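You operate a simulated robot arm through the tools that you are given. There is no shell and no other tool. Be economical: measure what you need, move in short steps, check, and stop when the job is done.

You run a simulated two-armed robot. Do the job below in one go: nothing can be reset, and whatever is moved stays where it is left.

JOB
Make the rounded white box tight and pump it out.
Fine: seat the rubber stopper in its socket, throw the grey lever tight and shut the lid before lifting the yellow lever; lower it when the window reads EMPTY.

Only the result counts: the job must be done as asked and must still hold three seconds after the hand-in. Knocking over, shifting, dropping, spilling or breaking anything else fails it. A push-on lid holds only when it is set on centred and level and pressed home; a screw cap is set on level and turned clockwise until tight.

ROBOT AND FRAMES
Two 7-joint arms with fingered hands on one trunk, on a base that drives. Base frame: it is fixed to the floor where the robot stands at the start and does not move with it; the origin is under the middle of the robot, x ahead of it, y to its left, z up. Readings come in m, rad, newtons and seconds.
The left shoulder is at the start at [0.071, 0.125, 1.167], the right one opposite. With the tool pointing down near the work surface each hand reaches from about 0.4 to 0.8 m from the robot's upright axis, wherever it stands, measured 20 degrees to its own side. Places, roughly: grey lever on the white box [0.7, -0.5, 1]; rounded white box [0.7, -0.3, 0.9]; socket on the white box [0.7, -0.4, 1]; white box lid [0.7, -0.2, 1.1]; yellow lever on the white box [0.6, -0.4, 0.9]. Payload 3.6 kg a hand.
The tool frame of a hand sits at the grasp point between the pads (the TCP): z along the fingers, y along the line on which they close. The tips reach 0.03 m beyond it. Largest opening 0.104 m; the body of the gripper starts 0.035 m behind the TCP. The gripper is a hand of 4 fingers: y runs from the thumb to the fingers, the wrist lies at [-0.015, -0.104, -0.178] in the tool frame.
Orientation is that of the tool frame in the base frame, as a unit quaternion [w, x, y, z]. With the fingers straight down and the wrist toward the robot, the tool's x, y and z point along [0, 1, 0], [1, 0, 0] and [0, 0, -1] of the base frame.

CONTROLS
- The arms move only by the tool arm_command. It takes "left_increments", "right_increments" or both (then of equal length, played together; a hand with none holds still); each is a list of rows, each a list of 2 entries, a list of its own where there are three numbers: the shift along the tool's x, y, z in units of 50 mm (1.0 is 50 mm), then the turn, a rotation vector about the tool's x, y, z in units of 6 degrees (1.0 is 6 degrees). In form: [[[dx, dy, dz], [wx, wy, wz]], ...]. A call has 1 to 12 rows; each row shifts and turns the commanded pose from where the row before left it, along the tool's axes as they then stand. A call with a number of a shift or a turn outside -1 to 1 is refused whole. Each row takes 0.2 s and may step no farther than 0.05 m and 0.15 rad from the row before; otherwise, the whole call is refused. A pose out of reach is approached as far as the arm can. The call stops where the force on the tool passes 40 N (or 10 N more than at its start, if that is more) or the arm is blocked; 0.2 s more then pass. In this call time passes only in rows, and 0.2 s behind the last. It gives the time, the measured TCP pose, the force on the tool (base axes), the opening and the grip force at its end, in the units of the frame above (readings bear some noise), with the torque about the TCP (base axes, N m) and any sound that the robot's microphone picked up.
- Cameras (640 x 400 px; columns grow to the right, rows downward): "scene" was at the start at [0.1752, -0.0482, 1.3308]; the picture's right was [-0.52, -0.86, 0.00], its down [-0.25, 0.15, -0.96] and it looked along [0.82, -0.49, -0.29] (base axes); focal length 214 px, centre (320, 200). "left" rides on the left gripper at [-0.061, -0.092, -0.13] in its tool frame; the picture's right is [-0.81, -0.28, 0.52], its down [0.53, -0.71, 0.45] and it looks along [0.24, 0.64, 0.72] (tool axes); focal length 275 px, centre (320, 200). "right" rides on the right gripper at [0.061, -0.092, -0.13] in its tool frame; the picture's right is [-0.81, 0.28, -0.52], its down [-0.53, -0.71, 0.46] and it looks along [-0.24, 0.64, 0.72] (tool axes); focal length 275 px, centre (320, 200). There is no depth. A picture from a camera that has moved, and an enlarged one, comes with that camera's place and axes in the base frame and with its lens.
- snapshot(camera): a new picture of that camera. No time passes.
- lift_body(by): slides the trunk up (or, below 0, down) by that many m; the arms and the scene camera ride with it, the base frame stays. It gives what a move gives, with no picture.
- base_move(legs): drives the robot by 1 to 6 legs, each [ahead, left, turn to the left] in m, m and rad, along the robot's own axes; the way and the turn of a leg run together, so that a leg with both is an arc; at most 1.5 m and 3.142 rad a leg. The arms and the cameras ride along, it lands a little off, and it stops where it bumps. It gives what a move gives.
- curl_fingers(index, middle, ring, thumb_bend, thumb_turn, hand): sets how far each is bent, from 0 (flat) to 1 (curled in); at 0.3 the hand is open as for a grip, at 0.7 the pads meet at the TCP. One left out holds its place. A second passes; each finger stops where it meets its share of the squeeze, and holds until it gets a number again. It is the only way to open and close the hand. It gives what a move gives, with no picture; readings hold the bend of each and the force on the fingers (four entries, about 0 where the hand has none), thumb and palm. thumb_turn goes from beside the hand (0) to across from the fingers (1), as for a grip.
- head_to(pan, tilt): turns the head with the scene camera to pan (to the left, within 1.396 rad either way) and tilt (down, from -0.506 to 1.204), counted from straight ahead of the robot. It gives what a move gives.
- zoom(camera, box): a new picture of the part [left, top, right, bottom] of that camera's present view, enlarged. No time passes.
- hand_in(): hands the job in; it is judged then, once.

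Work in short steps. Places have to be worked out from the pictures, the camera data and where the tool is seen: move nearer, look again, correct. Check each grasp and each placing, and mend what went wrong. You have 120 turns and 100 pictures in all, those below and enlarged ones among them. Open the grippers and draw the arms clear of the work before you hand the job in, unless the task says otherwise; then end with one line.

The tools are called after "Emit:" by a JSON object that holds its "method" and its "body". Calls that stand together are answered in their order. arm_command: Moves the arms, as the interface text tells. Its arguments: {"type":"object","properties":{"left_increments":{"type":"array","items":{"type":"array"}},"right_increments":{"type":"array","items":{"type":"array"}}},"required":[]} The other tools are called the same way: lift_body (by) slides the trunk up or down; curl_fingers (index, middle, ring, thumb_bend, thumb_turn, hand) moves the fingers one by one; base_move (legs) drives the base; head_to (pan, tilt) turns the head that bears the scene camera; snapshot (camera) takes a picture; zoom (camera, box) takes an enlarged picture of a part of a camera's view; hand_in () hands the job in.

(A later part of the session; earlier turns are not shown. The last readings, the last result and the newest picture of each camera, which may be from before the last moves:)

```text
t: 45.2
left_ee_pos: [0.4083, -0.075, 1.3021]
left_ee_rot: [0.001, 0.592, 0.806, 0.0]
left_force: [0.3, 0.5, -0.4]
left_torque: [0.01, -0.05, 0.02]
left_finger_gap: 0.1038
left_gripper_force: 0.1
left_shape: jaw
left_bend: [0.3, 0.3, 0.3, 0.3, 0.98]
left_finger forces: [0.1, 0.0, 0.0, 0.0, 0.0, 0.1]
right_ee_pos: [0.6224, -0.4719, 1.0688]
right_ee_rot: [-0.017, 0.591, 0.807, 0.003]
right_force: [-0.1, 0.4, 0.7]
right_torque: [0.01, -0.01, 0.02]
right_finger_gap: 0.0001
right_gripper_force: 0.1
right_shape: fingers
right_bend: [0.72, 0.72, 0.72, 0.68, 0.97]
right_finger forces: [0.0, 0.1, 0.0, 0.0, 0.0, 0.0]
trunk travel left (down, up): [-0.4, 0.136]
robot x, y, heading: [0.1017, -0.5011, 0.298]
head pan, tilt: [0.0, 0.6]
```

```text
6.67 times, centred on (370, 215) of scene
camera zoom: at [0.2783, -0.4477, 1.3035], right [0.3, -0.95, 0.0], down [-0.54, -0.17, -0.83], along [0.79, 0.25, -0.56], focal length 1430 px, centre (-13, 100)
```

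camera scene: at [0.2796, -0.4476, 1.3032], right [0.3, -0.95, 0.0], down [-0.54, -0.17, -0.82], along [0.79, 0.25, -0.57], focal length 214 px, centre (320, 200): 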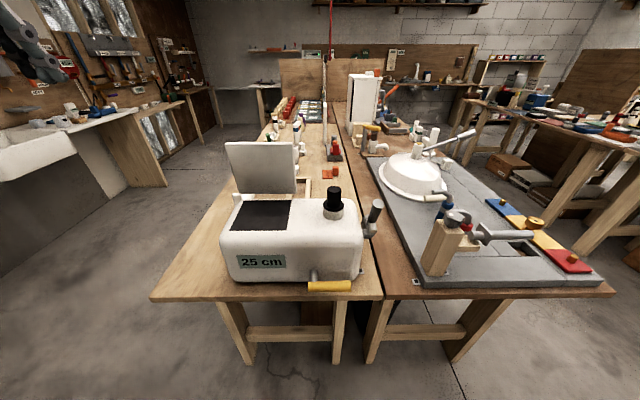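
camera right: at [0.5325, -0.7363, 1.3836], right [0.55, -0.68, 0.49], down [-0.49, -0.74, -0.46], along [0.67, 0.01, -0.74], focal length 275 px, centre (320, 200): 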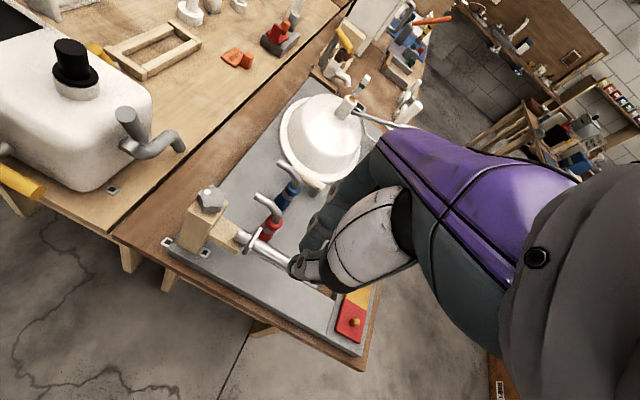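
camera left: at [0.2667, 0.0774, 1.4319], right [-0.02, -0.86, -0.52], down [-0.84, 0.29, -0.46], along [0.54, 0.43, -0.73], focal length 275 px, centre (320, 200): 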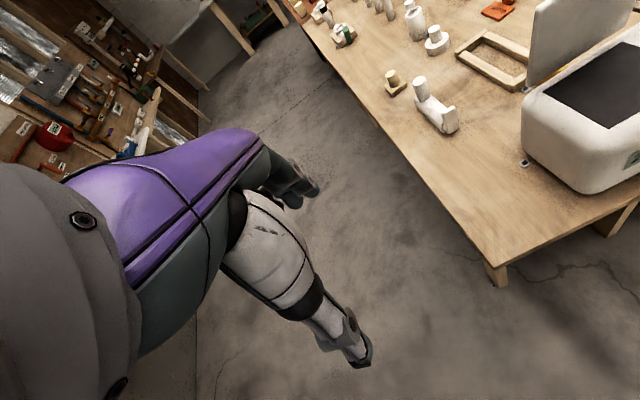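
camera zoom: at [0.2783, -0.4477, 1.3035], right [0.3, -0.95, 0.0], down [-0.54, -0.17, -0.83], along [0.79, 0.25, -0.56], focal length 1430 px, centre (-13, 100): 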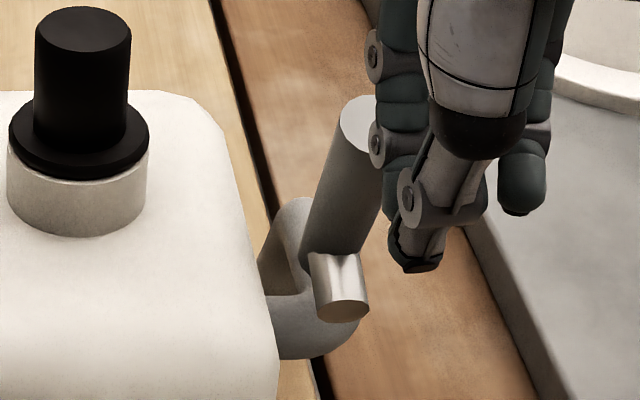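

Unchanged. I try sideways instead: fold index and ring, keep only middle finger and thumb, and go in between stopper and handle from above to push the handle outward (to the right).

Emit:
{"method": "curl_fingers", "body": {"hand": "right", "index": 1.0, "ring": 1.0}}

Emit:
{"method": "arm_command", "body": {"right_increments": [[[0, 0, -1], [0, 0, 0]], [[0.34, 0.8, 0], [0, 0, 0]], [[0.34, 0.8, 0], [0, 0, 0]], [[0, 0, 0.5], [0, 0, 0]]]}}

Emit:
{"method": "zoom", "body": {"camera": "scene", "box": [325, 160, 405, 240]}}

Emit:
{"method": "snapshot", "body": {"camera": "right"}}

```text
t: 46.2
left_ee_pos: [0.4105, -0.0759, 1.3028]
left_ee_rot: [0.002, 0.591, 0.806, -0.001]
left_force: [0.2, -0.7, 1.3]
left_torque: [0.05, -0.01, 0.02]
left_finger_gap: 0.1037
left_gripper_force: 0.1
left_shape: jaw
left_bend: [0.3, 0.3, 0.3, 0.3, 0.98]
left_finger forces: [0.0, 0.0, 0.0, 0.0, 0.0, 0.1]
right_ee_pos: [0.6237, -0.4727, 1.067]
right_ee_rot: [-0.018, 0.59, 0.807, 0.001]
right_force: [-0.8, -0.3, 0.3]
right_torque: [0.03, 0.01, 0.01]
right_finger_gap: 0.0472
right_gripper_force: 0.0
right_shape: fingers
right_bend: [1.0, 0.72, 1.0, 0.68, 0.97]
right_finger forces: [0.0, 0.1, 0.0, 0.0, 0.0, 0.0]
trunk travel left (down, up): [-0.4, 0.136]
robot x, y, heading: [0.1034, -0.5002, 0.298]
head pan, tilt: [0.0, 0.6]
```

```text
t: 47.2
left_ee_pos: [0.4099, -0.0756, 1.3023]
left_ee_rot: [0.0, 0.591, 0.807, 0.0]
left_force: [-0.3, -0.5, 0.4]
left_torque: [-0.01, 0.0, 0.03]
left_finger_gap: 0.1033
left_gripper_force: 0.0
left_shape: jaw
left_bend: [0.3, 0.3, 0.3, 0.3, 0.98]
left_finger forces: [0.1, 0.0, 0.0, 0.0, 0.1, 0.0]
right_ee_pos: [0.6902, -0.4151, 1.0924]
right_ee_rot: [-0.017, 0.59, 0.807, 0.002]
right_force: [0.1, 1.4, -0.6]
right_torque: [-0.01, -0.03, -0.02]
right_finger_gap: 0.0472
right_gripper_force: 0.1
right_shape: fingers
right_bend: [1.0, 0.72, 1.0, 0.68, 0.97]
right_finger forces: [0.1, 0.0, 0.0, 0.1, 0.0, 0.0]
trunk travel left (down, up): [-0.4, 0.136]
robot x, y, heading: [0.1035, -0.507, 0.302]
head pan, tilt: [0.0, 0.6]
```

```text
5.00 times, centred on (365, 200) of scene
camera zoom: at [0.279, -0.4479, 1.3034], right [0.3, -0.95, 0.0], down [-0.54, -0.17, -0.83], along [0.79, 0.25, -0.56], focal length 1072 px, centre (95, 200)
```

zoom: 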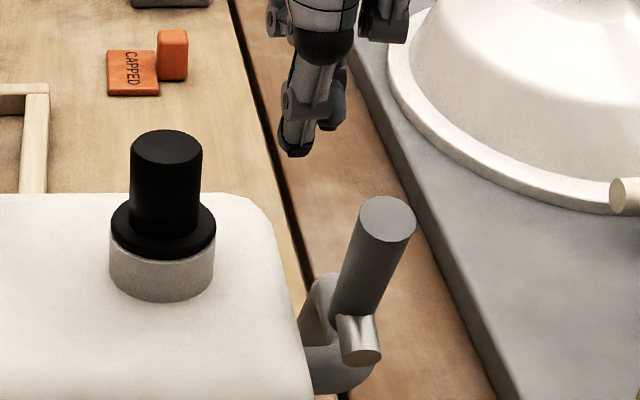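

```text
39 pictures are left
camera right: at [0.5882, -0.3886, 1.2258], right [0.52, -0.7, 0.49], down [-0.53, -0.71, -0.46], along [0.67, -0.02, -0.74], focal length 275 px, centre (320, 200)
```

right: 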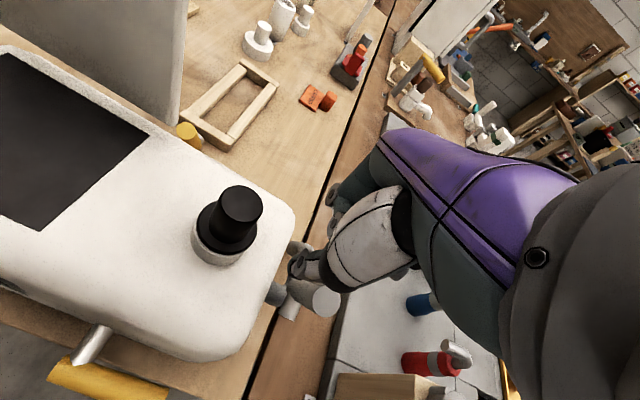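

Clearance looks right. Lower 55 mm and push right stepwise.

Emit:
{"method": "arm_command", "body": {"right_increments": [[[0, 0, 0.55], [0, 0, 0]], [[0, 0, 0.55], [0, 0, 0]], [[-0.3, 0, 0], [0, 0, 0]], [[-0.2, 0, 0], [0, 0, 0]], [[-0.15, 0, 0], [0, 0, 0]], [[-0.15, 0, 0], [0, 0, 0]], [[-0.15, 0, 0], [0, 0, 0]]]}}

Emit:
{"method": "zoom", "body": {"camera": "scene", "box": [325, 160, 405, 240]}}

```text
t: 48.5
left_ee_pos: [0.4078, -0.0729, 1.3023]
left_ee_rot: [0.001, 0.59, 0.807, -0.001]
left_force: [-0.5, -0.1, 0.1]
left_torque: [0.02, 0.0, 0.03]
left_finger_gap: 0.1038
left_gripper_force: 0.2
left_shape: jaw
left_bend: [0.3, 0.3, 0.3, 0.3, 0.98]
left_finger forces: [0.0, 0.0, 0.0, 0.1, 0.0, 0.0]
right_ee_pos: [0.6936, -0.4313, 1.0397]
right_ee_rot: [-0.025, 0.58, 0.814, 0.011]
right_force: [-4.8, 17.4, 3.2]
right_torque: [0.44, 0.11, 0.04]
right_finger_gap: 0.0474
right_gripper_force: 9.0
right_shape: fingers
right_bend: [1.0, 0.72, 1.0, 0.68, 0.97]
right_finger forces: [0.0, 17.6, 0.0, 0.0, 0.0, 0.0]
trunk travel left (down, up): [-0.4, 0.136]
robot x, y, heading: [0.1039, -0.5028, 0.306]
head pan, tilt: [0.0, 0.6]
stopped in row 6 (right hand): the force on the tool passed its limit at 45 N (the readings are from after the stop); the commanded pose is now the measured one
```

```text
5.00 times, centred on (365, 200) of scene
camera zoom: at [0.279, -0.4464, 1.3033], right [0.3, -0.95, 0.0], down [-0.54, -0.17, -0.83], along [0.79, 0.25, -0.56], focal length 1072 px, centre (95, 200)
```

zoom: 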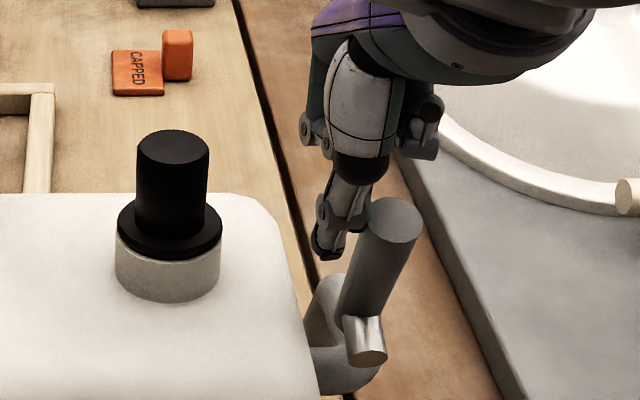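

Rigid sideways (45 N). The remaining direction is back toward the robot, so I'll straddle the handle from above and grip it.

Emit:
{"method": "arm_command", "body": {"right_increments": [[[0.25, 0, 0], [0, 0, 0]], [[0, 0, -0.9], [0, 0, 0]], [[0, 0, -0.9], [0, 0, 0.1]], [[-0.66, 0, 0], [0, 0, 0]]]}}

Emit:
{"method": "curl_fingers", "body": {"hand": "right", "index": 0.35, "middle": 0.35, "ring": 0.35, "thumb_bend": 0.35}}

Emit:
{"method": "zoom", "body": {"camera": "scene", "box": [325, 140, 425, 240]}}

```text
t: 49.5
left_ee_pos: [0.4095, -0.0745, 1.3032]
left_ee_rot: [0.001, 0.591, 0.807, -0.001]
left_force: [0.6, 0.4, 0.2]
left_torque: [0.0, 0.01, -0.02]
left_finger_gap: 0.1036
left_gripper_force: 0.0
left_shape: jaw
left_bend: [0.3, 0.3, 0.3, 0.3, 0.98]
left_finger forces: [0.0, 0.0, 0.1, 0.0, 0.0, 0.0]
right_ee_pos: [0.7038, -0.4617, 1.1264]
right_ee_rot: [-0.023, 0.588, 0.808, 0.007]
right_force: [-0.4, -0.2, -0.5]
right_torque: [0.02, 0.0, -0.01]
right_finger_gap: 0.0473
right_gripper_force: 0.2
right_shape: fingers
right_bend: [1.0, 0.72, 1.0, 0.68, 0.97]
right_finger forces: [0.1, 0.1, 0.1, 0.0, 0.0, 0.1]
trunk travel left (down, up): [-0.4, 0.136]
robot x, y, heading: [0.1026, -0.5022, 0.308]
head pan, tilt: [0.0, 0.6]
```

```text
t: 50.5
left_ee_pos: [0.4086, -0.0727, 1.3024]
left_ee_rot: [0.001, 0.59, 0.808, -0.001]
left_force: [-0.2, -0.6, -0.7]
left_torque: [0.01, 0.0, 0.0]
left_finger_gap: 0.1037
left_gripper_force: 0.0
left_shape: jaw
left_bend: [0.3, 0.3, 0.3, 0.3, 0.98]
left_finger forces: [0.0, 0.0, 0.1, 0.0, 0.0, 0.0]
right_ee_pos: [0.7032, -0.4605, 1.1248]
right_ee_rot: [-0.023, 0.589, 0.808, 0.007]
right_force: [0.3, 0.2, -0.9]
right_torque: [0.02, -0.02, 0.0]
right_finger_gap: 0.09
right_gripper_force: 0.2
right_shape: fingers
right_bend: [0.35, 0.35, 0.35, 0.35, 0.97]
right_finger forces: [0.0, 0.0, 0.0, 0.0, 0.0, 0.0]
trunk travel left (down, up): [-0.4, 0.136]
robot x, y, heading: [0.103, -0.5005, 0.307]
head pan, tilt: [0.0, 0.6]
```

```text
4.00 times, centred on (375, 190) of scene
camera zoom: at [0.2792, -0.4465, 1.3033], right [0.3, -0.95, 0.0], down [-0.54, -0.17, -0.83], along [0.79, 0.25, -0.56], focal length 858 px, centre (100, 240)
```

zoom: 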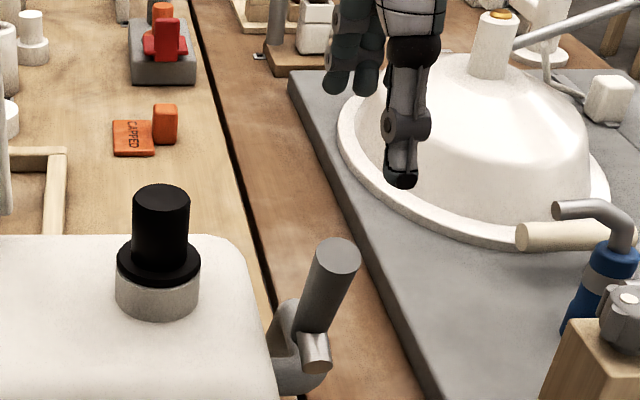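

Hand is about 12 mm too far right. Correct, descend to TCP z≈1.0 around the handle, and grip.

Emit:
{"method": "arm_command", "body": {"right_increments": [[[0.26, 0, 0.5], [0, 0, 0]], [[0, 0, 0.7], [0, 0, 0]], [[0, 0, 0.7], [0, 0, 0]], [[0, 0, 0.6], [0, 0, 0]]]}}

Emit:
{"method": "zoom", "body": {"camera": "scene", "box": [325, 160, 405, 240]}}

```text
t: 51.5
left_ee_pos: [0.4103, -0.0722, 1.3019]
left_ee_rot: [0.0, 0.591, 0.807, -0.001]
left_force: [0.4, 0.7, -0.4]
left_torque: [0.01, -0.01, -0.02]
left_finger_gap: 0.1037
left_gripper_force: 0.1
left_shape: jaw
left_bend: [0.3, 0.3, 0.3, 0.3, 0.98]
left_finger forces: [0.0, 0.0, 0.0, 0.1, 0.0, 0.1]
right_ee_pos: [0.6965, -0.4424, 1.002]
right_ee_rot: [-0.022, 0.589, 0.808, 0.007]
right_force: [0.4, -0.8, 0.1]
right_torque: [-0.03, -0.02, -0.02]
right_finger_gap: 0.0905
right_gripper_force: 0.1
right_shape: fingers
right_bend: [0.35, 0.35, 0.35, 0.35, 0.97]
right_finger forces: [0.1, 0.1, 0.0, 0.0, 0.0, 0.1]
trunk travel left (down, up): [-0.4, 0.136]
robot x, y, heading: [0.1058, -0.5038, 0.304]
head pan, tilt: [0.0, 0.6]
```

```text
5.00 times, centred on (365, 200) of scene
camera zoom: at [0.2796, -0.4466, 1.3032], right [0.3, -0.95, 0.0], down [-0.54, -0.17, -0.82], along [0.79, 0.25, -0.57], focal length 1072 px, centre (95, 200)
```

zoom: 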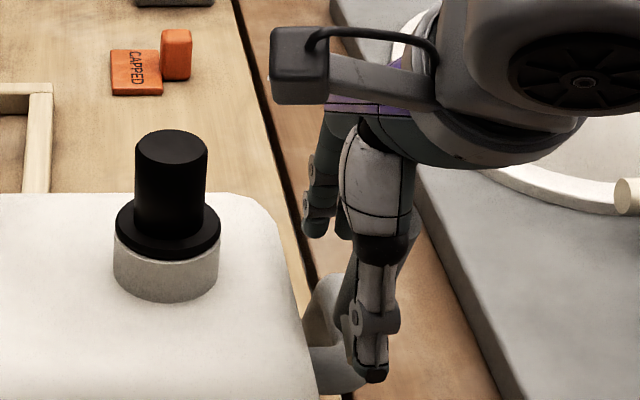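

Well aligned over the handle. Close the grip.

Emit:
{"method": "curl_fingers", "body": {"hand": "right", "index": 0.7, "middle": 0.7, "ring": 0.7, "thumb_bend": 0.7}}

Emit:
{"method": "arm_command", "body": {"right_increments": [[[0, -0.1, 0], [0, 0, 0]], [[0, -0.1, 0], [0, 0, 0]], [[0, -0.15, 0], [0, 0, 0]], [[0, -0.15, 0.03], [0, 0, 0]]]}}

Emit:
{"method": "zoom", "body": {"camera": "scene", "box": [325, 160, 405, 240]}}

```text
t: 52.5
left_ee_pos: [0.4094, -0.0728, 1.3029]
left_ee_rot: [0.0, 0.59, 0.808, -0.001]
left_force: [0.3, -0.2, 0.9]
left_torque: [0.0, -0.02, -0.01]
left_finger_gap: 0.1037
left_gripper_force: 0.2
left_shape: jaw
left_bend: [0.3, 0.3, 0.3, 0.3, 0.98]
left_finger forces: [0.1, 0.0, 0.0, 0.0, 0.0, 0.0]
right_ee_pos: [0.6974, -0.4417, 1.0028]
right_ee_rot: [-0.023, 0.588, 0.808, 0.007]
right_force: [4.5, 2.2, 3.4]
right_torque: [0.02, -0.23, 0.06]
right_finger_gap: 0.0016
right_gripper_force: 3.9
right_shape: fingers
right_bend: [0.7, 0.65, 0.7, 0.7, 0.97]
right_finger forces: [0.0, 6.5, 0.1, 0.0, 0.0, 0.1]
trunk travel left (down, up): [-0.4, 0.136]
robot x, y, heading: [0.1045, -0.5009, 0.305]
head pan, tilt: [0.0, 0.6]
```

```text
t: 53.5
left_ee_pos: [0.4092, -0.0739, 1.3017]
left_ee_rot: [0.001, 0.59, 0.807, -0.001]
left_force: [-0.6, -0.2, -0.4]
left_torque: [-0.05, 0.03, -0.02]
left_finger_gap: 0.1036
left_gripper_force: 0.0
left_shape: jaw
left_bend: [0.3, 0.3, 0.3, 0.3, 0.98]
left_finger forces: [0.1, 0.1, 0.0, 0.0, 0.1, 0.0]
right_ee_pos: [0.671, -0.4499, 1.001]
right_ee_rot: [-0.023, 0.588, 0.808, 0.007]
right_force: [0.5, 0.4, 2.7]
right_torque: [-0.01, -0.09, 0.01]
right_finger_gap: 0.0014
right_gripper_force: 0.9
right_shape: fingers
right_bend: [0.7, 0.69, 0.7, 0.7, 0.97]
right_finger forces: [0.1, 2.8, 0.0, 0.1, 0.0, 0.0]
trunk travel left (down, up): [-0.4, 0.136]
robot x, y, heading: [0.0994, -0.4989, 0.31]
head pan, tilt: [0.0, 0.6]
```

```text
5.00 times, centred on (365, 200) of scene
camera zoom: at [0.2791, -0.4465, 1.3033], right [0.3, -0.95, 0.0], down [-0.54, -0.17, -0.83], along [0.79, 0.25, -0.56], focal length 1072 px, centre (95, 200)
```

zoom: 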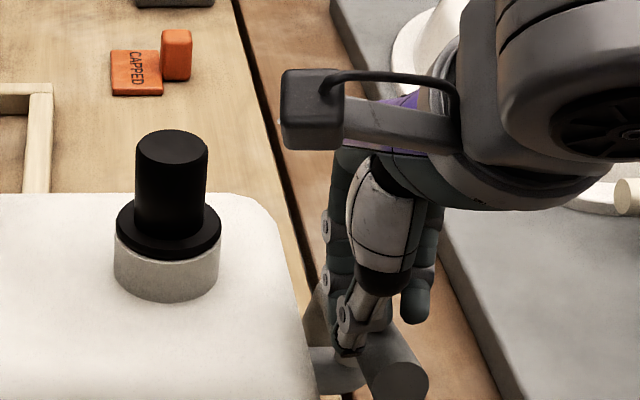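

The lever swings toward the robot easily. I lift off the hand to see where it is now.

Emit:
{"method": "arm_command", "body": {"right_increments": [[[0, 0, -0.9], [0, 0, 0]], [[0, 0, -0.9], [0, 0, 0]]]}}

Emit:
{"method": "zoom", "body": {"camera": "scene", "box": [325, 170, 405, 250]}}

```text
t: 54.1
left_ee_pos: [0.4082, -0.0735, 1.3031]
left_ee_rot: [0.002, 0.59, 0.807, -0.001]
left_force: [0.5, -0.5, 0.1]
left_torque: [0.02, 0.0, -0.01]
left_finger_gap: 0.1035
left_gripper_force: 0.1
left_shape: jaw
left_bend: [0.3, 0.3, 0.3, 0.3, 0.98]
left_finger forces: [0.0, 0.1, 0.0, 0.0, 0.1, 0.1]
right_ee_pos: [0.6766, -0.4531, 1.0912]
right_ee_rot: [-0.023, 0.587, 0.809, 0.007]
right_force: [-0.5, -0.4, 0.3]
right_torque: [0.01, 0.02, 0.01]
right_finger_gap: 0.0011
right_gripper_force: 0.0
right_shape: fingers
right_bend: [0.7, 0.7, 0.7, 0.7, 0.97]
right_finger forces: [0.0, 0.0, 0.1, 0.0, 0.0, 0.1]
trunk travel left (down, up): [-0.4, 0.136]
robot x, y, heading: [0.1071, -0.4999, 0.306]
head pan, tilt: [0.0, 0.6]
```

```text
5.00 times, centred on (365, 210) of scene
camera zoom: at [0.2788, -0.4465, 1.3033], right [0.3, -0.95, 0.0], down [-0.54, -0.17, -0.83], along [0.79, 0.25, -0.56], focal length 1072 px, centre (95, 150)
```

zoom: 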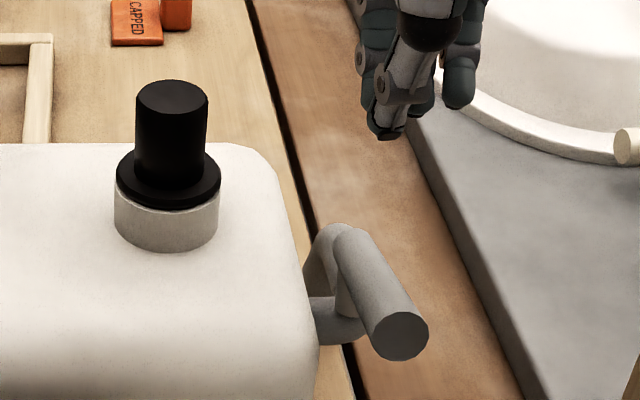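

The handle now points at the robot, ~20° above horizontal. I press it further down with the fingertips until it stops.

Emit:
{"method": "arm_command", "body": {"right_increments": [[[-0.06, -0.48, 0], [0, 0, 0]], [[0, 0, 0.8], [0, 0, 0]], [[0, 0, 0.6], [0, 0, 0]], [[0, 0, 0.2], [0, 0, 0]], [[0, 0, 0.15], [0, 0, 0]], [[0, 0, 0.15], [0, 0, 0]], [[0, 0, 0.15], [0, 0, 0]], [[0, 0, 0.15], [0, 0, 0]], [[0, 0, 0.15], [0, 0, 0]]]}}

Emit:
{"method": "zoom", "body": {"camera": "scene", "box": [325, 180, 405, 260]}}

```text
t: 56.1
left_ee_pos: [0.4062, -0.0752, 1.303]
left_ee_rot: [0.001, 0.591, 0.807, 0.0]
left_force: [0.3, 1.3, 0.0]
left_torque: [0.02, 0.01, 0.02]
left_finger_gap: 0.1036
left_gripper_force: 0.2
left_shape: jaw
left_bend: [0.3, 0.3, 0.3, 0.3, 0.98]
left_finger forces: [0.0, 0.1, 0.0, 0.0, 0.0, 0.0]
right_ee_pos: [0.6498, -0.4597, 0.9774]
right_ee_rot: [-0.021, 0.588, 0.808, 0.009]
right_force: [0.7, -4.8, 21.7]
right_torque: [-0.35, -0.24, -0.09]
right_finger_gap: 0.0013
right_gripper_force: 11.5
right_shape: fingers
right_bend: [0.7, 0.73, 0.71, 0.7, 0.97]
right_finger forces: [0.1, 16.1, 7.3, 0.0, 0.0, 0.0]
trunk travel left (down, up): [-0.4, 0.136]
robot x, y, heading: [0.1042, -0.5006, 0.312]
head pan, tilt: [0.0, 0.6]
```

```text
5.00 times, centred on (365, 220) of scene
camera zoom: at [0.2773, -0.4476, 1.3038], right [0.3, -0.95, 0.0], down [-0.54, -0.17, -0.83], along [0.79, 0.25, -0.56], focal length 1072 px, centre (95, 100)
```

zoom: 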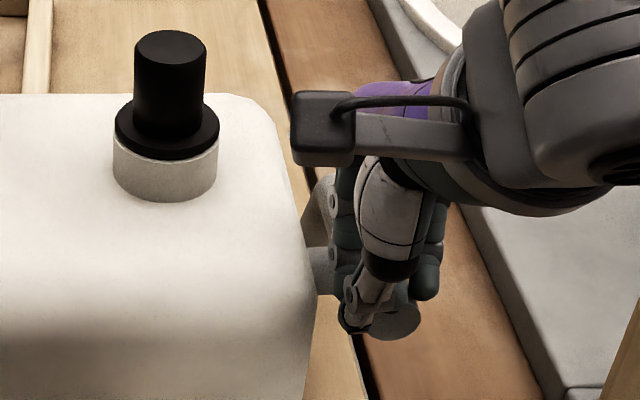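

Force has risen to 22 N, probably the end stop. I lift and look.

Emit:
{"method": "arm_command", "body": {"right_increments": [[[0, 0, -0.9], [0, 0, 0]], [[0, 0, -0.9], [0, 0, 0]], [[0, 0, -0.9], [0, 0, 0]]]}}

Emit:
{"method": "zoom", "body": {"camera": "scene", "box": [325, 180, 405, 260]}}

```text
t: 56.9
left_ee_pos: [0.4084, -0.0742, 1.3026]
left_ee_rot: [0.001, 0.59, 0.808, 0.0]
left_force: [0.3, 0.6, 0.2]
left_torque: [0.03, 0.0, 0.01]
left_finger_gap: 0.1037
left_gripper_force: 0.0
left_shape: jaw
left_bend: [0.3, 0.3, 0.3, 0.3, 0.98]
left_finger forces: [0.0, 0.1, 0.0, 0.0, 0.0, 0.0]
right_ee_pos: [0.6522, -0.4646, 1.1101]
right_ee_rot: [-0.023, 0.588, 0.809, 0.006]
right_force: [-0.5, 0.3, 0.5]
right_torque: [0.0, 0.0, 0.01]
right_finger_gap: 0.0013
right_gripper_force: 0.0
right_shape: fingers
right_bend: [0.7, 0.7, 0.7, 0.7, 0.97]
right_finger forces: [0.0, 0.0, 0.1, 0.0, 0.1, 0.1]
trunk travel left (down, up): [-0.4, 0.136]
robot x, y, heading: [0.104, -0.504, 0.306]
head pan, tilt: [0.0, 0.6]
```

```text
5.00 times, centred on (365, 220) of scene
camera zoom: at [0.2787, -0.4465, 1.3033], right [0.3, -0.95, 0.0], down [-0.54, -0.17, -0.83], along [0.79, 0.25, -0.56], focal length 1072 px, centre (95, 100)
```

zoom: 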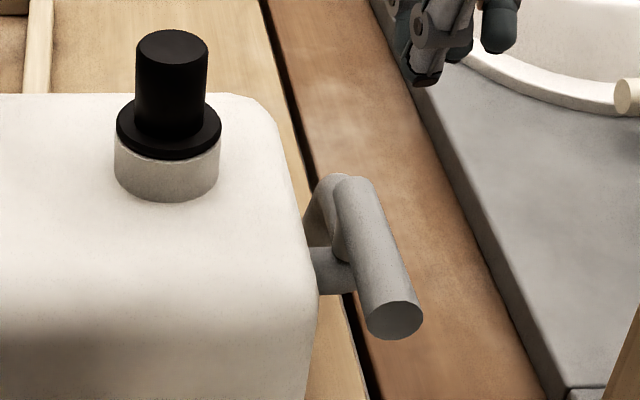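

It moved down to about 8° above horizontal. I press once more, harder and nearer the end, to be sure it is tight.

Emit:
{"method": "arm_command", "body": {"right_increments": [[[0.1, -0.1, 0.9], [0, 0, 0]], [[0, 0, 0.9], [0, 0, 0]], [[0, 0, 0.5], [0, 0, 0]], [[0, 0, 0.2], [0, 0, 0]], [[0, 0, 0.2], [0, 0, 0]], [[0, 0, 0.15], [0, 0, 0]], [[0, 0, 0.15], [0, 0, 0]], [[0, 0, 0.15], [0, 0, 0]], [[0, 0, 0.15], [0, 0, 0]]]}}

Emit:
{"method": "arm_command", "body": {"right_increments": [[[0, 0, -0.9], [0, 0, 0]], [[0, 0, -0.9], [0, 0, 0]], [[0, 0, -0.9], [0, 0, 0]], [[0, 0, -0.6], [0, 0, 0]]]}}

Emit:
{"method": "zoom", "body": {"camera": "scene", "box": [325, 180, 405, 260]}}

```text
t: 58.4
left_ee_pos: [0.4071, -0.0759, 1.3029]
left_ee_rot: [0.001, 0.591, 0.807, 0.0]
left_force: [1.1, 0.2, 0.5]
left_torque: [0.04, 0.01, 0.0]
left_finger_gap: 0.1039
left_gripper_force: 0.0
left_shape: jaw
left_bend: [0.3, 0.3, 0.3, 0.3, 0.98]
left_finger forces: [0.0, 0.0, 0.0, 0.0, 0.0, 0.0]
right_ee_pos: [0.6456, -0.4555, 0.9756]
right_ee_rot: [-0.018, 0.589, 0.808, 0.016]
right_force: [-10.4, -11.0, 21.5]
right_torque: [-0.36, -0.07, -0.16]
right_finger_gap: 0.0003
right_gripper_force: 17.3
right_shape: fingers
right_bend: [0.7, 0.72, 0.72, 0.69, 0.98]
right_finger forces: [6.1, 16.9, 9.9, 0.1, 1.3, 0.0]
trunk travel left (down, up): [-0.4, 0.136]
robot x, y, heading: [0.1031, -0.5004, 0.306]
head pan, tilt: [0.0, 0.6]
stopped in row 7 (right hand): the force on the tool passed its limit at 47 N (the readings are from after the stop); the commanded pose is now the measured one
```

```text
t: 59.4
left_ee_pos: [0.4084, -0.075, 1.3019]
left_ee_rot: [0.001, 0.591, 0.807, -0.001]
left_force: [0.4, -0.4, 0.2]
left_torque: [0.0, 0.0, 0.04]
left_finger_gap: 0.1037
left_gripper_force: 0.1
left_shape: jaw
left_bend: [0.3, 0.3, 0.3, 0.3, 0.98]
left_finger forces: [0.0, 0.0, 0.0, 0.0, 0.0, 0.0]
right_ee_pos: [0.6495, -0.4624, 1.136]
right_ee_rot: [-0.019, 0.588, 0.808, 0.013]
right_force: [0.0, 0.6, 0.5]
right_torque: [-0.02, 0.01, 0.0]
right_finger_gap: 0.001
right_gripper_force: 0.1
right_shape: fingers
right_bend: [0.7, 0.7, 0.7, 0.7, 0.98]
right_finger forces: [0.0, 0.0, 0.0, 0.0, 0.0, 0.0]
trunk travel left (down, up): [-0.4, 0.136]
robot x, y, heading: [0.1038, -0.5039, 0.307]
head pan, tilt: [0.0, 0.6]
```

```text
5.00 times, centred on (365, 220) of scene
camera zoom: at [0.2787, -0.4469, 1.3033], right [0.3, -0.95, 0.0], down [-0.54, -0.17, -0.83], along [0.79, 0.25, -0.56], focal length 1072 px, centre (95, 100)
```

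zoom: 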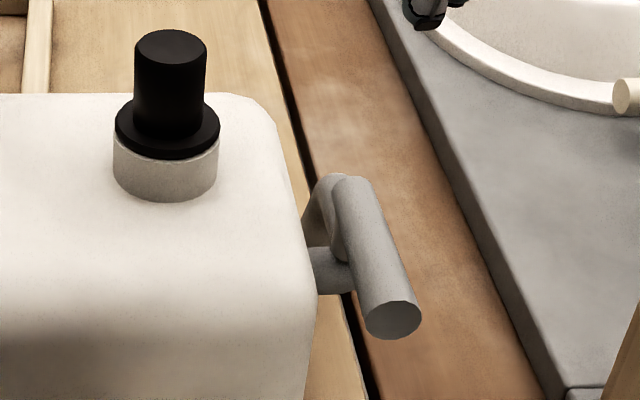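

47 N with no further movement: the grey lever is at its stop. Next the lid: its top edge centre is ≈(0.710,-0.162,1.130), hinged on the far side. The left hand, fingers pinched, goes over and behind it.

Emit:
{"method": "curl_fingers", "body": {"hand": "left", "index": 0.7, "middle": 0.7, "ring": 0.7, "thumb_bend": 0.7}}

Emit:
{"method": "arm_command", "body": {"left_increments": [[[-0.437, 0.771, 0.12], [0, 0, 0]], [[-0.437, 0.771, 0.12], [0, 0, 0]], [[-0.437, 0.771, 0.12], [0, 0, 0]], [[-0.437, 0.771, 0.12], [0, 0, 0]], [[-0.437, 0.771, 0.12], [0, 0, 0]], [[-0.437, 0.771, 0.12], [0, 0, 0]], [[-0.437, 0.771, 0.12], [0, 0, 0]], [[-0.437, 0.771, 0.12], [0, 0, 0]]]}}

Emit:
{"method": "head_to", "body": {"pan": 0.2, "tilt": 0.6}}

Emit:
{"method": "zoom", "body": {"camera": "scene", "box": [200, 80, 440, 260]}}

```text
t: 60.4
left_ee_pos: [0.4084, -0.0735, 1.302]
left_ee_rot: [0.001, 0.59, 0.807, 0.0]
left_force: [0.0, 0.0, 0.1]
left_torque: [0.02, -0.01, 0.0]
left_finger_gap: 0.0013
left_gripper_force: 0.0
left_shape: fingers
left_bend: [0.7, 0.7, 0.7, 0.7, 0.98]
left_finger forces: [0.0, 0.0, 0.1, 0.0, 0.1, 0.0]
right_ee_pos: [0.6492, -0.4621, 1.1349]
right_ee_rot: [-0.02, 0.589, 0.808, 0.013]
right_force: [0.7, 0.0, 0.3]
right_torque: [0.03, 0.01, 0.0]
right_finger_gap: 0.001
right_gripper_force: 0.0
right_shape: fingers
right_bend: [0.7, 0.7, 0.7, 0.7, 0.98]
right_finger forces: [0.1, 0.0, 0.0, 0.1, 0.0, 0.1]
trunk travel left (down, up): [-0.4, 0.136]
robot x, y, heading: [0.1013, -0.5007, 0.303]
head pan, tilt: [0.0, 0.6]
```

```text
t: 62.2
left_ee_pos: [0.7453, -0.1505, 1.2501]
left_ee_rot: [0.0, 0.591, 0.807, 0.003]
left_force: [-0.3, -0.6, 0.2]
left_torque: [0.01, -0.01, 0.0]
left_finger_gap: 0.0011
left_gripper_force: 0.1
left_shape: fingers
left_bend: [0.7, 0.7, 0.7, 0.7, 0.98]
left_finger forces: [0.0, 0.0, 0.0, 0.0, 0.0, 0.1]
left hand out of reach, approached as far as the arm can: row 8
right_ee_pos: [0.6488, -0.4633, 1.136]
right_ee_rot: [-0.02, 0.589, 0.808, 0.013]
right_force: [0.1, -0.1, -0.2]
right_torque: [-0.01, -0.03, -0.03]
right_finger_gap: 0.0012
right_gripper_force: 0.0
right_shape: fingers
right_bend: [0.7, 0.7, 0.7, 0.7, 0.98]
right_finger forces: [0.1, 0.1, 0.0, 0.0, 0.0, 0.0]
trunk travel left (down, up): [-0.4, 0.136]
robot x, y, heading: [0.1037, -0.5023, 0.304]
head pan, tilt: [0.0, 0.6]
```

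```text
t: 62.9
left_ee_pos: [0.7459, -0.1467, 1.2474]
left_ee_rot: [0.0, 0.591, 0.807, 0.0]
left_force: [-0.5, -0.2, 1.0]
left_torque: [0.01, -0.01, -0.03]
left_finger_gap: 0.0012
left_gripper_force: 0.0
left_shape: fingers
left_bend: [0.7, 0.7, 0.7, 0.7, 0.98]
left_finger forces: [0.0, 0.1, 0.0, 0.0, 0.1, 0.0]
right_ee_pos: [0.6491, -0.463, 1.1354]
right_ee_rot: [-0.02, 0.589, 0.808, 0.013]
right_force: [0.5, -0.9, 0.4]
right_torque: [0.01, -0.04, 0.04]
right_finger_gap: 0.0011
right_gripper_force: 0.1
right_shape: fingers
right_bend: [0.7, 0.7, 0.7, 0.7, 0.98]
right_finger forces: [0.0, 0.0, 0.1, 0.0, 0.0, 0.0]
trunk travel left (down, up): [-0.4, 0.136]
robot x, y, heading: [0.1059, -0.5052, 0.302]
head pan, tilt: [0.201, 0.6]
```

```text
2.22 times, centred on (320, 170) of scene
camera zoom: at [0.2722, -0.4305, 1.3033], right [0.48, -0.87, 0.0], down [-0.49, -0.27, -0.83], along [0.72, 0.4, -0.56], focal length 477 px, centre (320, 267)
```

zoom: 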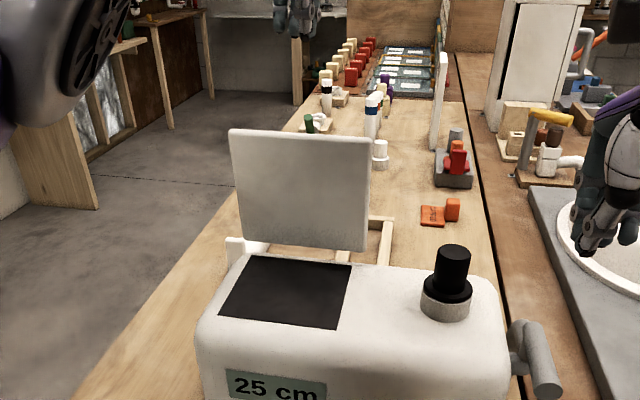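

The left hand is just behind the lid's top edge. Lower a little, reach slightly further back, then lower behind the lid.

Emit:
{"method": "arm_command", "body": {"left_increments": [[[0, 0, 0.6], [0, 0, 0]], [[0, 0, 0.6], [0, 0, 0]], [[0, 0.4, 0], [0, 0, 0]]]}}

Emit:
{"method": "zoom", "body": {"camera": "scene", "box": [240, 80, 380, 200]}}

Emit:
{"method": "snapshot", "body": {"camera": "left"}}

```text
t: 63.7
left_ee_pos: [0.7652, -0.1444, 1.1866]
left_ee_rot: [0.0, 0.59, 0.807, 0.0]
left_force: [0.2, 0.3, 0.0]
left_torque: [0.01, -0.01, 0.02]
left_finger_gap: 0.0011
left_gripper_force: 0.1
left_shape: fingers
left_bend: [0.7, 0.7, 0.7, 0.7, 0.98]
left_finger forces: [0.0, 0.0, 0.0, 0.0, 0.0, 0.0]
right_ee_pos: [0.6505, -0.4634, 1.1348]
right_ee_rot: [-0.018, 0.589, 0.808, 0.014]
right_force: [0.3, 0.1, -0.3]
right_torque: [0.0, -0.01, -0.01]
right_finger_gap: 0.001
right_gripper_force: 0.0
right_shape: fingers
right_bend: [0.7, 0.7, 0.7, 0.7, 0.98]
right_finger forces: [0.1, 0.0, 0.1, 0.1, 0.0, 0.1]
trunk travel left (down, up): [-0.4, 0.136]
robot x, y, heading: [0.1065, -0.5052, 0.304]
head pan, tilt: [0.201, 0.6]
```

```text
3.33 times, centred on (310, 140) of scene
camera zoom: at [0.2723, -0.4314, 1.3034], right [0.49, -0.87, 0.0], down [-0.49, -0.27, -0.83], along [0.72, 0.4, -0.56], focal length 715 px, centre (353, 400)
```

zoom: 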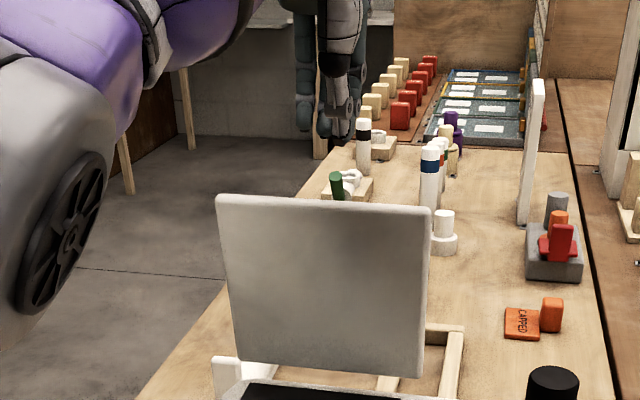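

```text
28 pictures are left
camera left: at [0.6958, -0.2293, 1.3168], right [-0.02, -0.86, -0.52], down [-0.84, 0.29, -0.46], along [0.54, 0.43, -0.73], focal length 275 px, centre (320, 200)
```

left: 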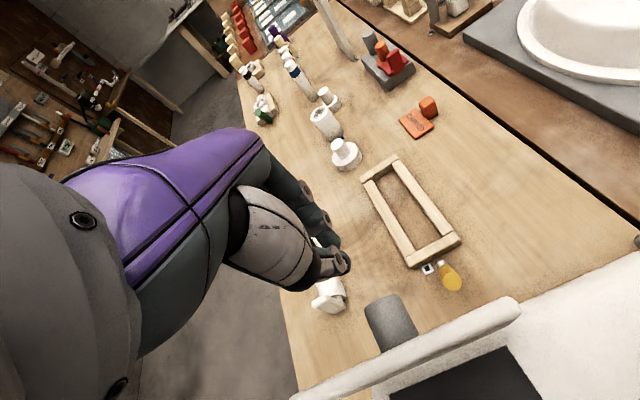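

There's a grey knob on the lid's back at mid height; I stay above it. Lower 60 mm and pull the lid's top toward the robot in small steps.

Emit:
{"method": "arm_command", "body": {"left_increments": [[[0, 0, 0.6], [0, 0, 0]], [[0, 0, 0.6], [0, 0, 0]], [[0, -0.5, 0], [0, 0, 0]], [[0, -0.5, 0], [0, 0, 0]], [[0, -0.4, 0], [0, 0, 0]], [[0, -0.4, 0], [0, 0, 0]]]}}

Emit:
{"method": "zoom", "body": {"camera": "scene", "box": [240, 100, 400, 240]}}

```text
t: 65.1
left_ee_pos: [0.6776, -0.1691, 1.128]
left_ee_rot: [0.001, 0.59, 0.807, -0.001]
left_force: [-0.5, -0.5, 0.0]
left_torque: [0.01, -0.03, 0.01]
left_finger_gap: 0.0
left_gripper_force: 0.5
left_shape: fingers
left_bend: [0.7, 0.7, 0.7, 0.7, 0.97]
left_finger forces: [0.0, 0.0, 0.0, 0.1, 0.5, 0.0]
right_ee_pos: [0.648, -0.4618, 1.1356]
right_ee_rot: [-0.02, 0.589, 0.808, 0.013]
right_force: [-0.1, 0.3, 0.4]
right_torque: [0.01, -0.05, -0.04]
right_finger_gap: 0.0008
right_gripper_force: 0.1
right_shape: fingers
right_bend: [0.7, 0.7, 0.7, 0.7, 0.98]
right_finger forces: [0.0, 0.1, 0.0, 0.1, 0.0, 0.0]
trunk travel left (down, up): [-0.4, 0.136]
robot x, y, heading: [0.1025, -0.5004, 0.308]
head pan, tilt: [0.201, 0.6]
```

```text
2.86 times, centred on (320, 170) of scene
camera zoom: at [0.272, -0.4305, 1.3033], right [0.49, -0.87, 0.0], down [-0.49, -0.27, -0.83], along [0.72, 0.4, -0.56], focal length 613 px, centre (320, 286)
```

zoom: 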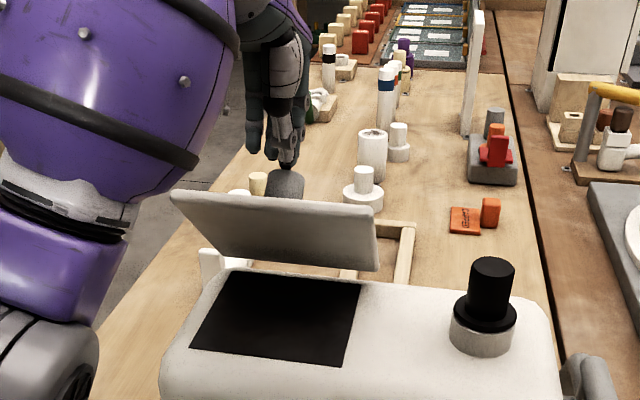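

The lid follows lightly. Continue along the arc forward and down.

Emit:
{"method": "arm_command", "body": {"left_increments": [[[0, -0.7, 0.2], [0, 0, 0]], [[0, -0.6, 0.4], [0, 0, 0]], [[0, -0.4, 0.5], [0, 0, 0]], [[0, -0.3, 0.5], [0, 0, 0]]]}}

Emit:
{"method": "zoom", "body": {"camera": "scene", "box": [240, 120, 400, 260]}}

```text
t: 66.1
left_ee_pos: [0.5822, -0.2021, 1.0465]
left_ee_rot: [0.0, 0.59, 0.807, -0.001]
left_force: [-1.0, 0.4, -0.6]
left_torque: [0.01, 0.0, 0.0]
left_finger_gap: 0.0004
left_gripper_force: 0.5
left_shape: fingers
left_bend: [0.7, 0.7, 0.7, 0.7, 0.97]
left_finger forces: [0.4, 0.0, 0.0, 0.0, 0.0, 0.1]
right_ee_pos: [0.6492, -0.4619, 1.1353]
right_ee_rot: [-0.019, 0.589, 0.808, 0.012]
right_force: [-0.1, 0.3, -0.8]
right_torque: [0.02, -0.01, 0.0]
right_finger_gap: 0.001
right_gripper_force: 0.1
right_shape: fingers
right_bend: [0.7, 0.7, 0.7, 0.7, 0.98]
right_finger forces: [0.1, 0.0, 0.1, 0.0, 0.0, 0.0]
trunk travel left (down, up): [-0.4, 0.136]
robot x, y, heading: [0.108, -0.5013, 0.3]
head pan, tilt: [0.201, 0.6]
```

```text
2.86 times, centred on (320, 190) of scene
camera zoom: at [0.2719, -0.4303, 1.3033], right [0.49, -0.87, 0.0], down [-0.49, -0.27, -0.83], along [0.72, 0.4, -0.56], focal length 613 px, centre (320, 229)
```

zoom: 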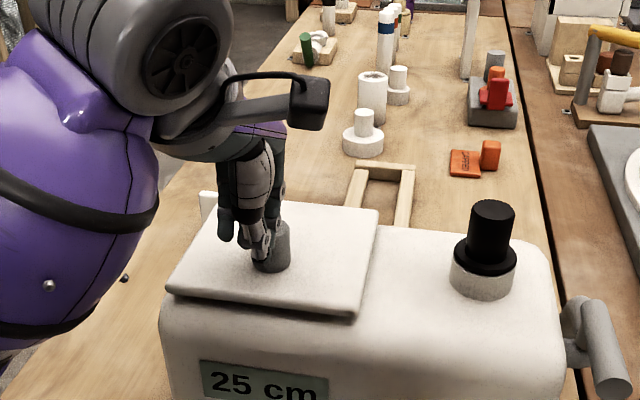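

The lid has fallen nearly shut. I press it down near the front edge.

Emit:
{"method": "arm_command", "body": {"left_increments": [[[0.15, -0.2, -0.1], [0, 0, 0]], [[0, 0, 0.3], [0, 0, 0]], [[0, 0, 0.2], [0, 0, 0]], [[0, 0, 0.15], [0, 0, 0]], [[0, 0, 0.15], [0, 0, 0]], [[0, 0, 0.15], [0, 0, 0]], [[0, 0, 0.15], [0, 0, 0]]]}}

Emit:
{"method": "arm_command", "body": {"left_increments": [[[0, 0, -0.9], [0, 0, 0]], [[0, 0, -0.9], [0, 0, 0]], [[0.5, 0, -0.8], [0, 0, 0]], [[0.9, -0.3, 0], [0, 0, 0]], [[0.9, -0.3, 0], [0, 0, 0]]]}}

Emit:
{"method": "zoom", "body": {"camera": "scene", "box": [220, 130, 420, 300]}}

```text
t: 67.6
left_ee_pos: [0.5711, -0.1954, 1.0127]
left_ee_rot: [0.012, 0.59, 0.807, 0.008]
left_force: [-13.1, -2.3, 19.0]
left_torque: [0.01, -0.38, -0.11]
left_finger_gap: 0.0001
left_gripper_force: 15.5
left_shape: fingers
left_bend: [0.7, 0.71, 0.7, 0.68, 0.97]
left_finger forces: [24.5, 5.7, 0.1, 0.0, 0.0, 0.0]
right_ee_pos: [0.6457, -0.4624, 1.1366]
right_ee_rot: [-0.019, 0.589, 0.808, 0.015]
right_force: [0.0, -0.4, -0.7]
right_torque: [0.01, 0.01, 0.01]
right_finger_gap: 0.001
right_gripper_force: 0.1
right_shape: fingers
right_bend: [0.7, 0.7, 0.7, 0.7, 0.98]
right_finger forces: [0.0, 0.0, 0.0, 0.1, 0.0, 0.1]
trunk travel left (down, up): [-0.4, 0.136]
robot x, y, heading: [0.1062, -0.5015, 0.31]
head pan, tilt: [0.201, 0.6]
stopped in row 7 (left hand): the force on the tool passed its limit at 44 N (the readings are from after the stop); the commanded pose is now the measured one
```

```text
t: 68.8
left_ee_pos: [0.5065, -0.0939, 1.1365]
left_ee_rot: [0.008, 0.59, 0.807, 0.005]
left_force: [0.4, -0.2, 0.3]
left_torque: [0.01, 0.01, -0.02]
left_finger_gap: 0.0009
left_gripper_force: 0.2
left_shape: fingers
left_bend: [0.7, 0.7, 0.7, 0.7, 0.97]
left_finger forces: [0.1, 0.0, 0.1, 0.0, 0.1, 0.1]
right_ee_pos: [0.6477, -0.4621, 1.1355]
right_ee_rot: [-0.018, 0.588, 0.808, 0.014]
right_force: [0.4, -0.3, -0.6]
right_torque: [-0.02, 0.0, -0.02]
right_finger_gap: 0.0007
right_gripper_force: 0.0
right_shape: fingers
right_bend: [0.7, 0.7, 0.7, 0.7, 0.98]
right_finger forces: [0.0, 0.1, 0.0, 0.0, 0.0, 0.0]
trunk travel left (down, up): [-0.4, 0.136]
robot x, y, heading: [0.1042, -0.5028, 0.303]
head pan, tilt: [0.201, 0.6]
```

```text
2.35 times, centred on (320, 215) of scene
camera zoom: at [0.2713, -0.4299, 1.3033], right [0.49, -0.87, 0.0], down [-0.49, -0.27, -0.83], along [0.72, 0.4, -0.56], focal length 505 px, centre (320, 165)
```

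zoom: 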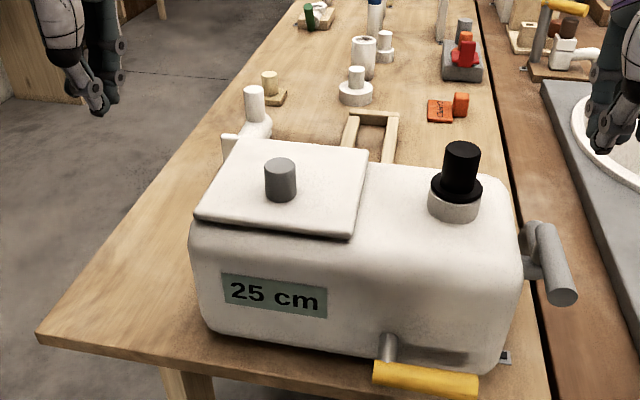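

Lid is shut and pressed to >40 N. Now for the yellow lever: its grip runs from about (0.551,-0.339,0.861) to (0.568,-0.423,0.877) in front of the box. I shift the base 0.2 m left so the right arm can work there, and prepare a thumb–middle pinch.

Emit:
{"method": "base_move", "body": {"legs": [[0, 0.2, 0]]}}

Emit:
{"method": "curl_fingers", "body": {"hand": "right", "index": 1.0, "middle": 0.4, "ring": 1.0, "thumb_bend": 0.4}}

Emit:
{"method": "head_to", "body": {"pan": -0.3, "tilt": 0.75}}

Emit:
{"method": "snapshot", "body": {"camera": "scene"}}

```text
t: 71.2
left_ee_pos: [0.4473, 0.0934, 1.1379]
left_ee_rot: [0.008, 0.59, 0.808, 0.006]
left_force: [-0.2, -0.2, -0.5]
left_torque: [0.01, 0.0, 0.0]
left_finger_gap: 0.0008
left_gripper_force: 0.0
left_shape: fingers
left_bend: [0.7, 0.7, 0.7, 0.7, 0.97]
left_finger forces: [0.0, 0.0, 0.0, 0.0, 0.1, 0.2]
right_ee_pos: [0.5887, -0.2736, 1.1361]
right_ee_rot: [-0.019, 0.589, 0.808, 0.013]
right_force: [0.8, 0.3, 0.1]
right_torque: [0.0, -0.01, 0.0]
right_finger_gap: 0.0009
right_gripper_force: 0.1
right_shape: fingers
right_bend: [0.7, 0.7, 0.7, 0.7, 0.98]
right_finger forces: [0.0, 0.1, 0.0, 0.0, 0.0, 0.0]
trunk travel left (down, up): [-0.4, 0.136]
robot x, y, heading: [0.0452, -0.3163, 0.31]
head pan, tilt: [0.201, 0.6]
```

```text
t: 72.2
left_ee_pos: [0.4476, 0.0932, 1.1379]
left_ee_rot: [0.008, 0.589, 0.808, 0.006]
left_force: [0.3, 0.2, 0.1]
left_torque: [0.02, -0.02, -0.01]
left_finger_gap: 0.0009
left_gripper_force: 0.1
left_shape: fingers
left_bend: [0.7, 0.7, 0.7, 0.7, 0.97]
left_finger forces: [0.1, 0.0, 0.0, 0.0, 0.0, 0.1]
right_ee_pos: [0.5902, -0.2738, 1.1353]
right_ee_rot: [-0.02, 0.588, 0.808, 0.013]
right_force: [-0.8, 0.1, 0.3]
right_torque: [-0.02, -0.01, 0.02]
right_finger_gap: 0.0604
right_gripper_force: 0.1
right_shape: fingers
right_bend: [1.0, 0.4, 1.0, 0.4, 0.98]
right_finger forces: [0.0, 0.1, 0.0, 0.0, 0.0, 0.0]
trunk travel left (down, up): [-0.4, 0.136]
robot x, y, heading: [0.0475, -0.3205, 0.307]
head pan, tilt: [0.201, 0.6]
```

```text
t: 73.1
left_ee_pos: [0.4478, 0.0933, 1.1374]
left_ee_rot: [0.008, 0.589, 0.808, 0.006]
left_force: [-0.2, 0.0, -0.4]
left_torque: [0.02, 0.0, 0.0]
left_finger_gap: 0.0011
left_gripper_force: 0.0
left_shape: fingers
left_bend: [0.7, 0.7, 0.7, 0.7, 0.97]
left_finger forces: [0.0, 0.0, 0.1, 0.0, 0.0, 0.0]
right_ee_pos: [0.5895, -0.2746, 1.1351]
right_ee_rot: [-0.02, 0.589, 0.808, 0.013]
right_force: [0.1, 0.3, 0.0]
right_torque: [-0.03, 0.0, 0.0]
right_finger_gap: 0.0602
right_gripper_force: 0.0
right_shape: fingers
right_bend: [1.0, 0.4, 1.0, 0.4, 0.98]
right_finger forces: [0.0, 0.0, 0.0, 0.0, 0.0, 0.0]
trunk travel left (down, up): [-0.4, 0.136]
robot x, y, heading: [0.0471, -0.3177, 0.31]
head pan, tilt: [-0.3, 0.75]
```

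```text
24 pictures are left
camera scene: at [0.2185, -0.2859, 1.2904], right [0.01, -1.0, 0.0], down [-0.68, -0.01, -0.73], along [0.73, 0.01, -0.68], focal length 214 px, centre (320, 200)
```

scene: 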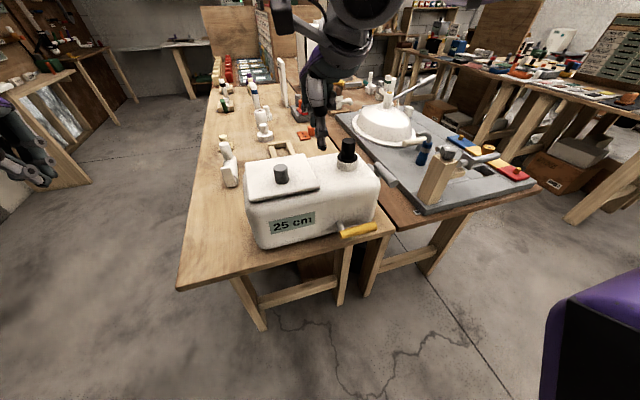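

Emit:
{"method": "zoom", "body": {"camera": "scene", "box": [310, 190, 400, 260]}}

```text
5.71 times, centred on (355, 225) of scene
camera zoom: at [0.2185, -0.2859, 1.2904], right [0.01, -1.0, 0.0], down [-0.68, -0.01, -0.73], along [0.73, 0.01, -0.68], focal length 1226 px, centre (120, 57)
```

zoom: 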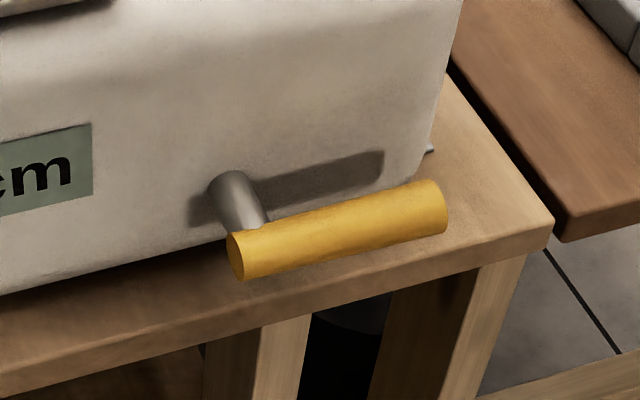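

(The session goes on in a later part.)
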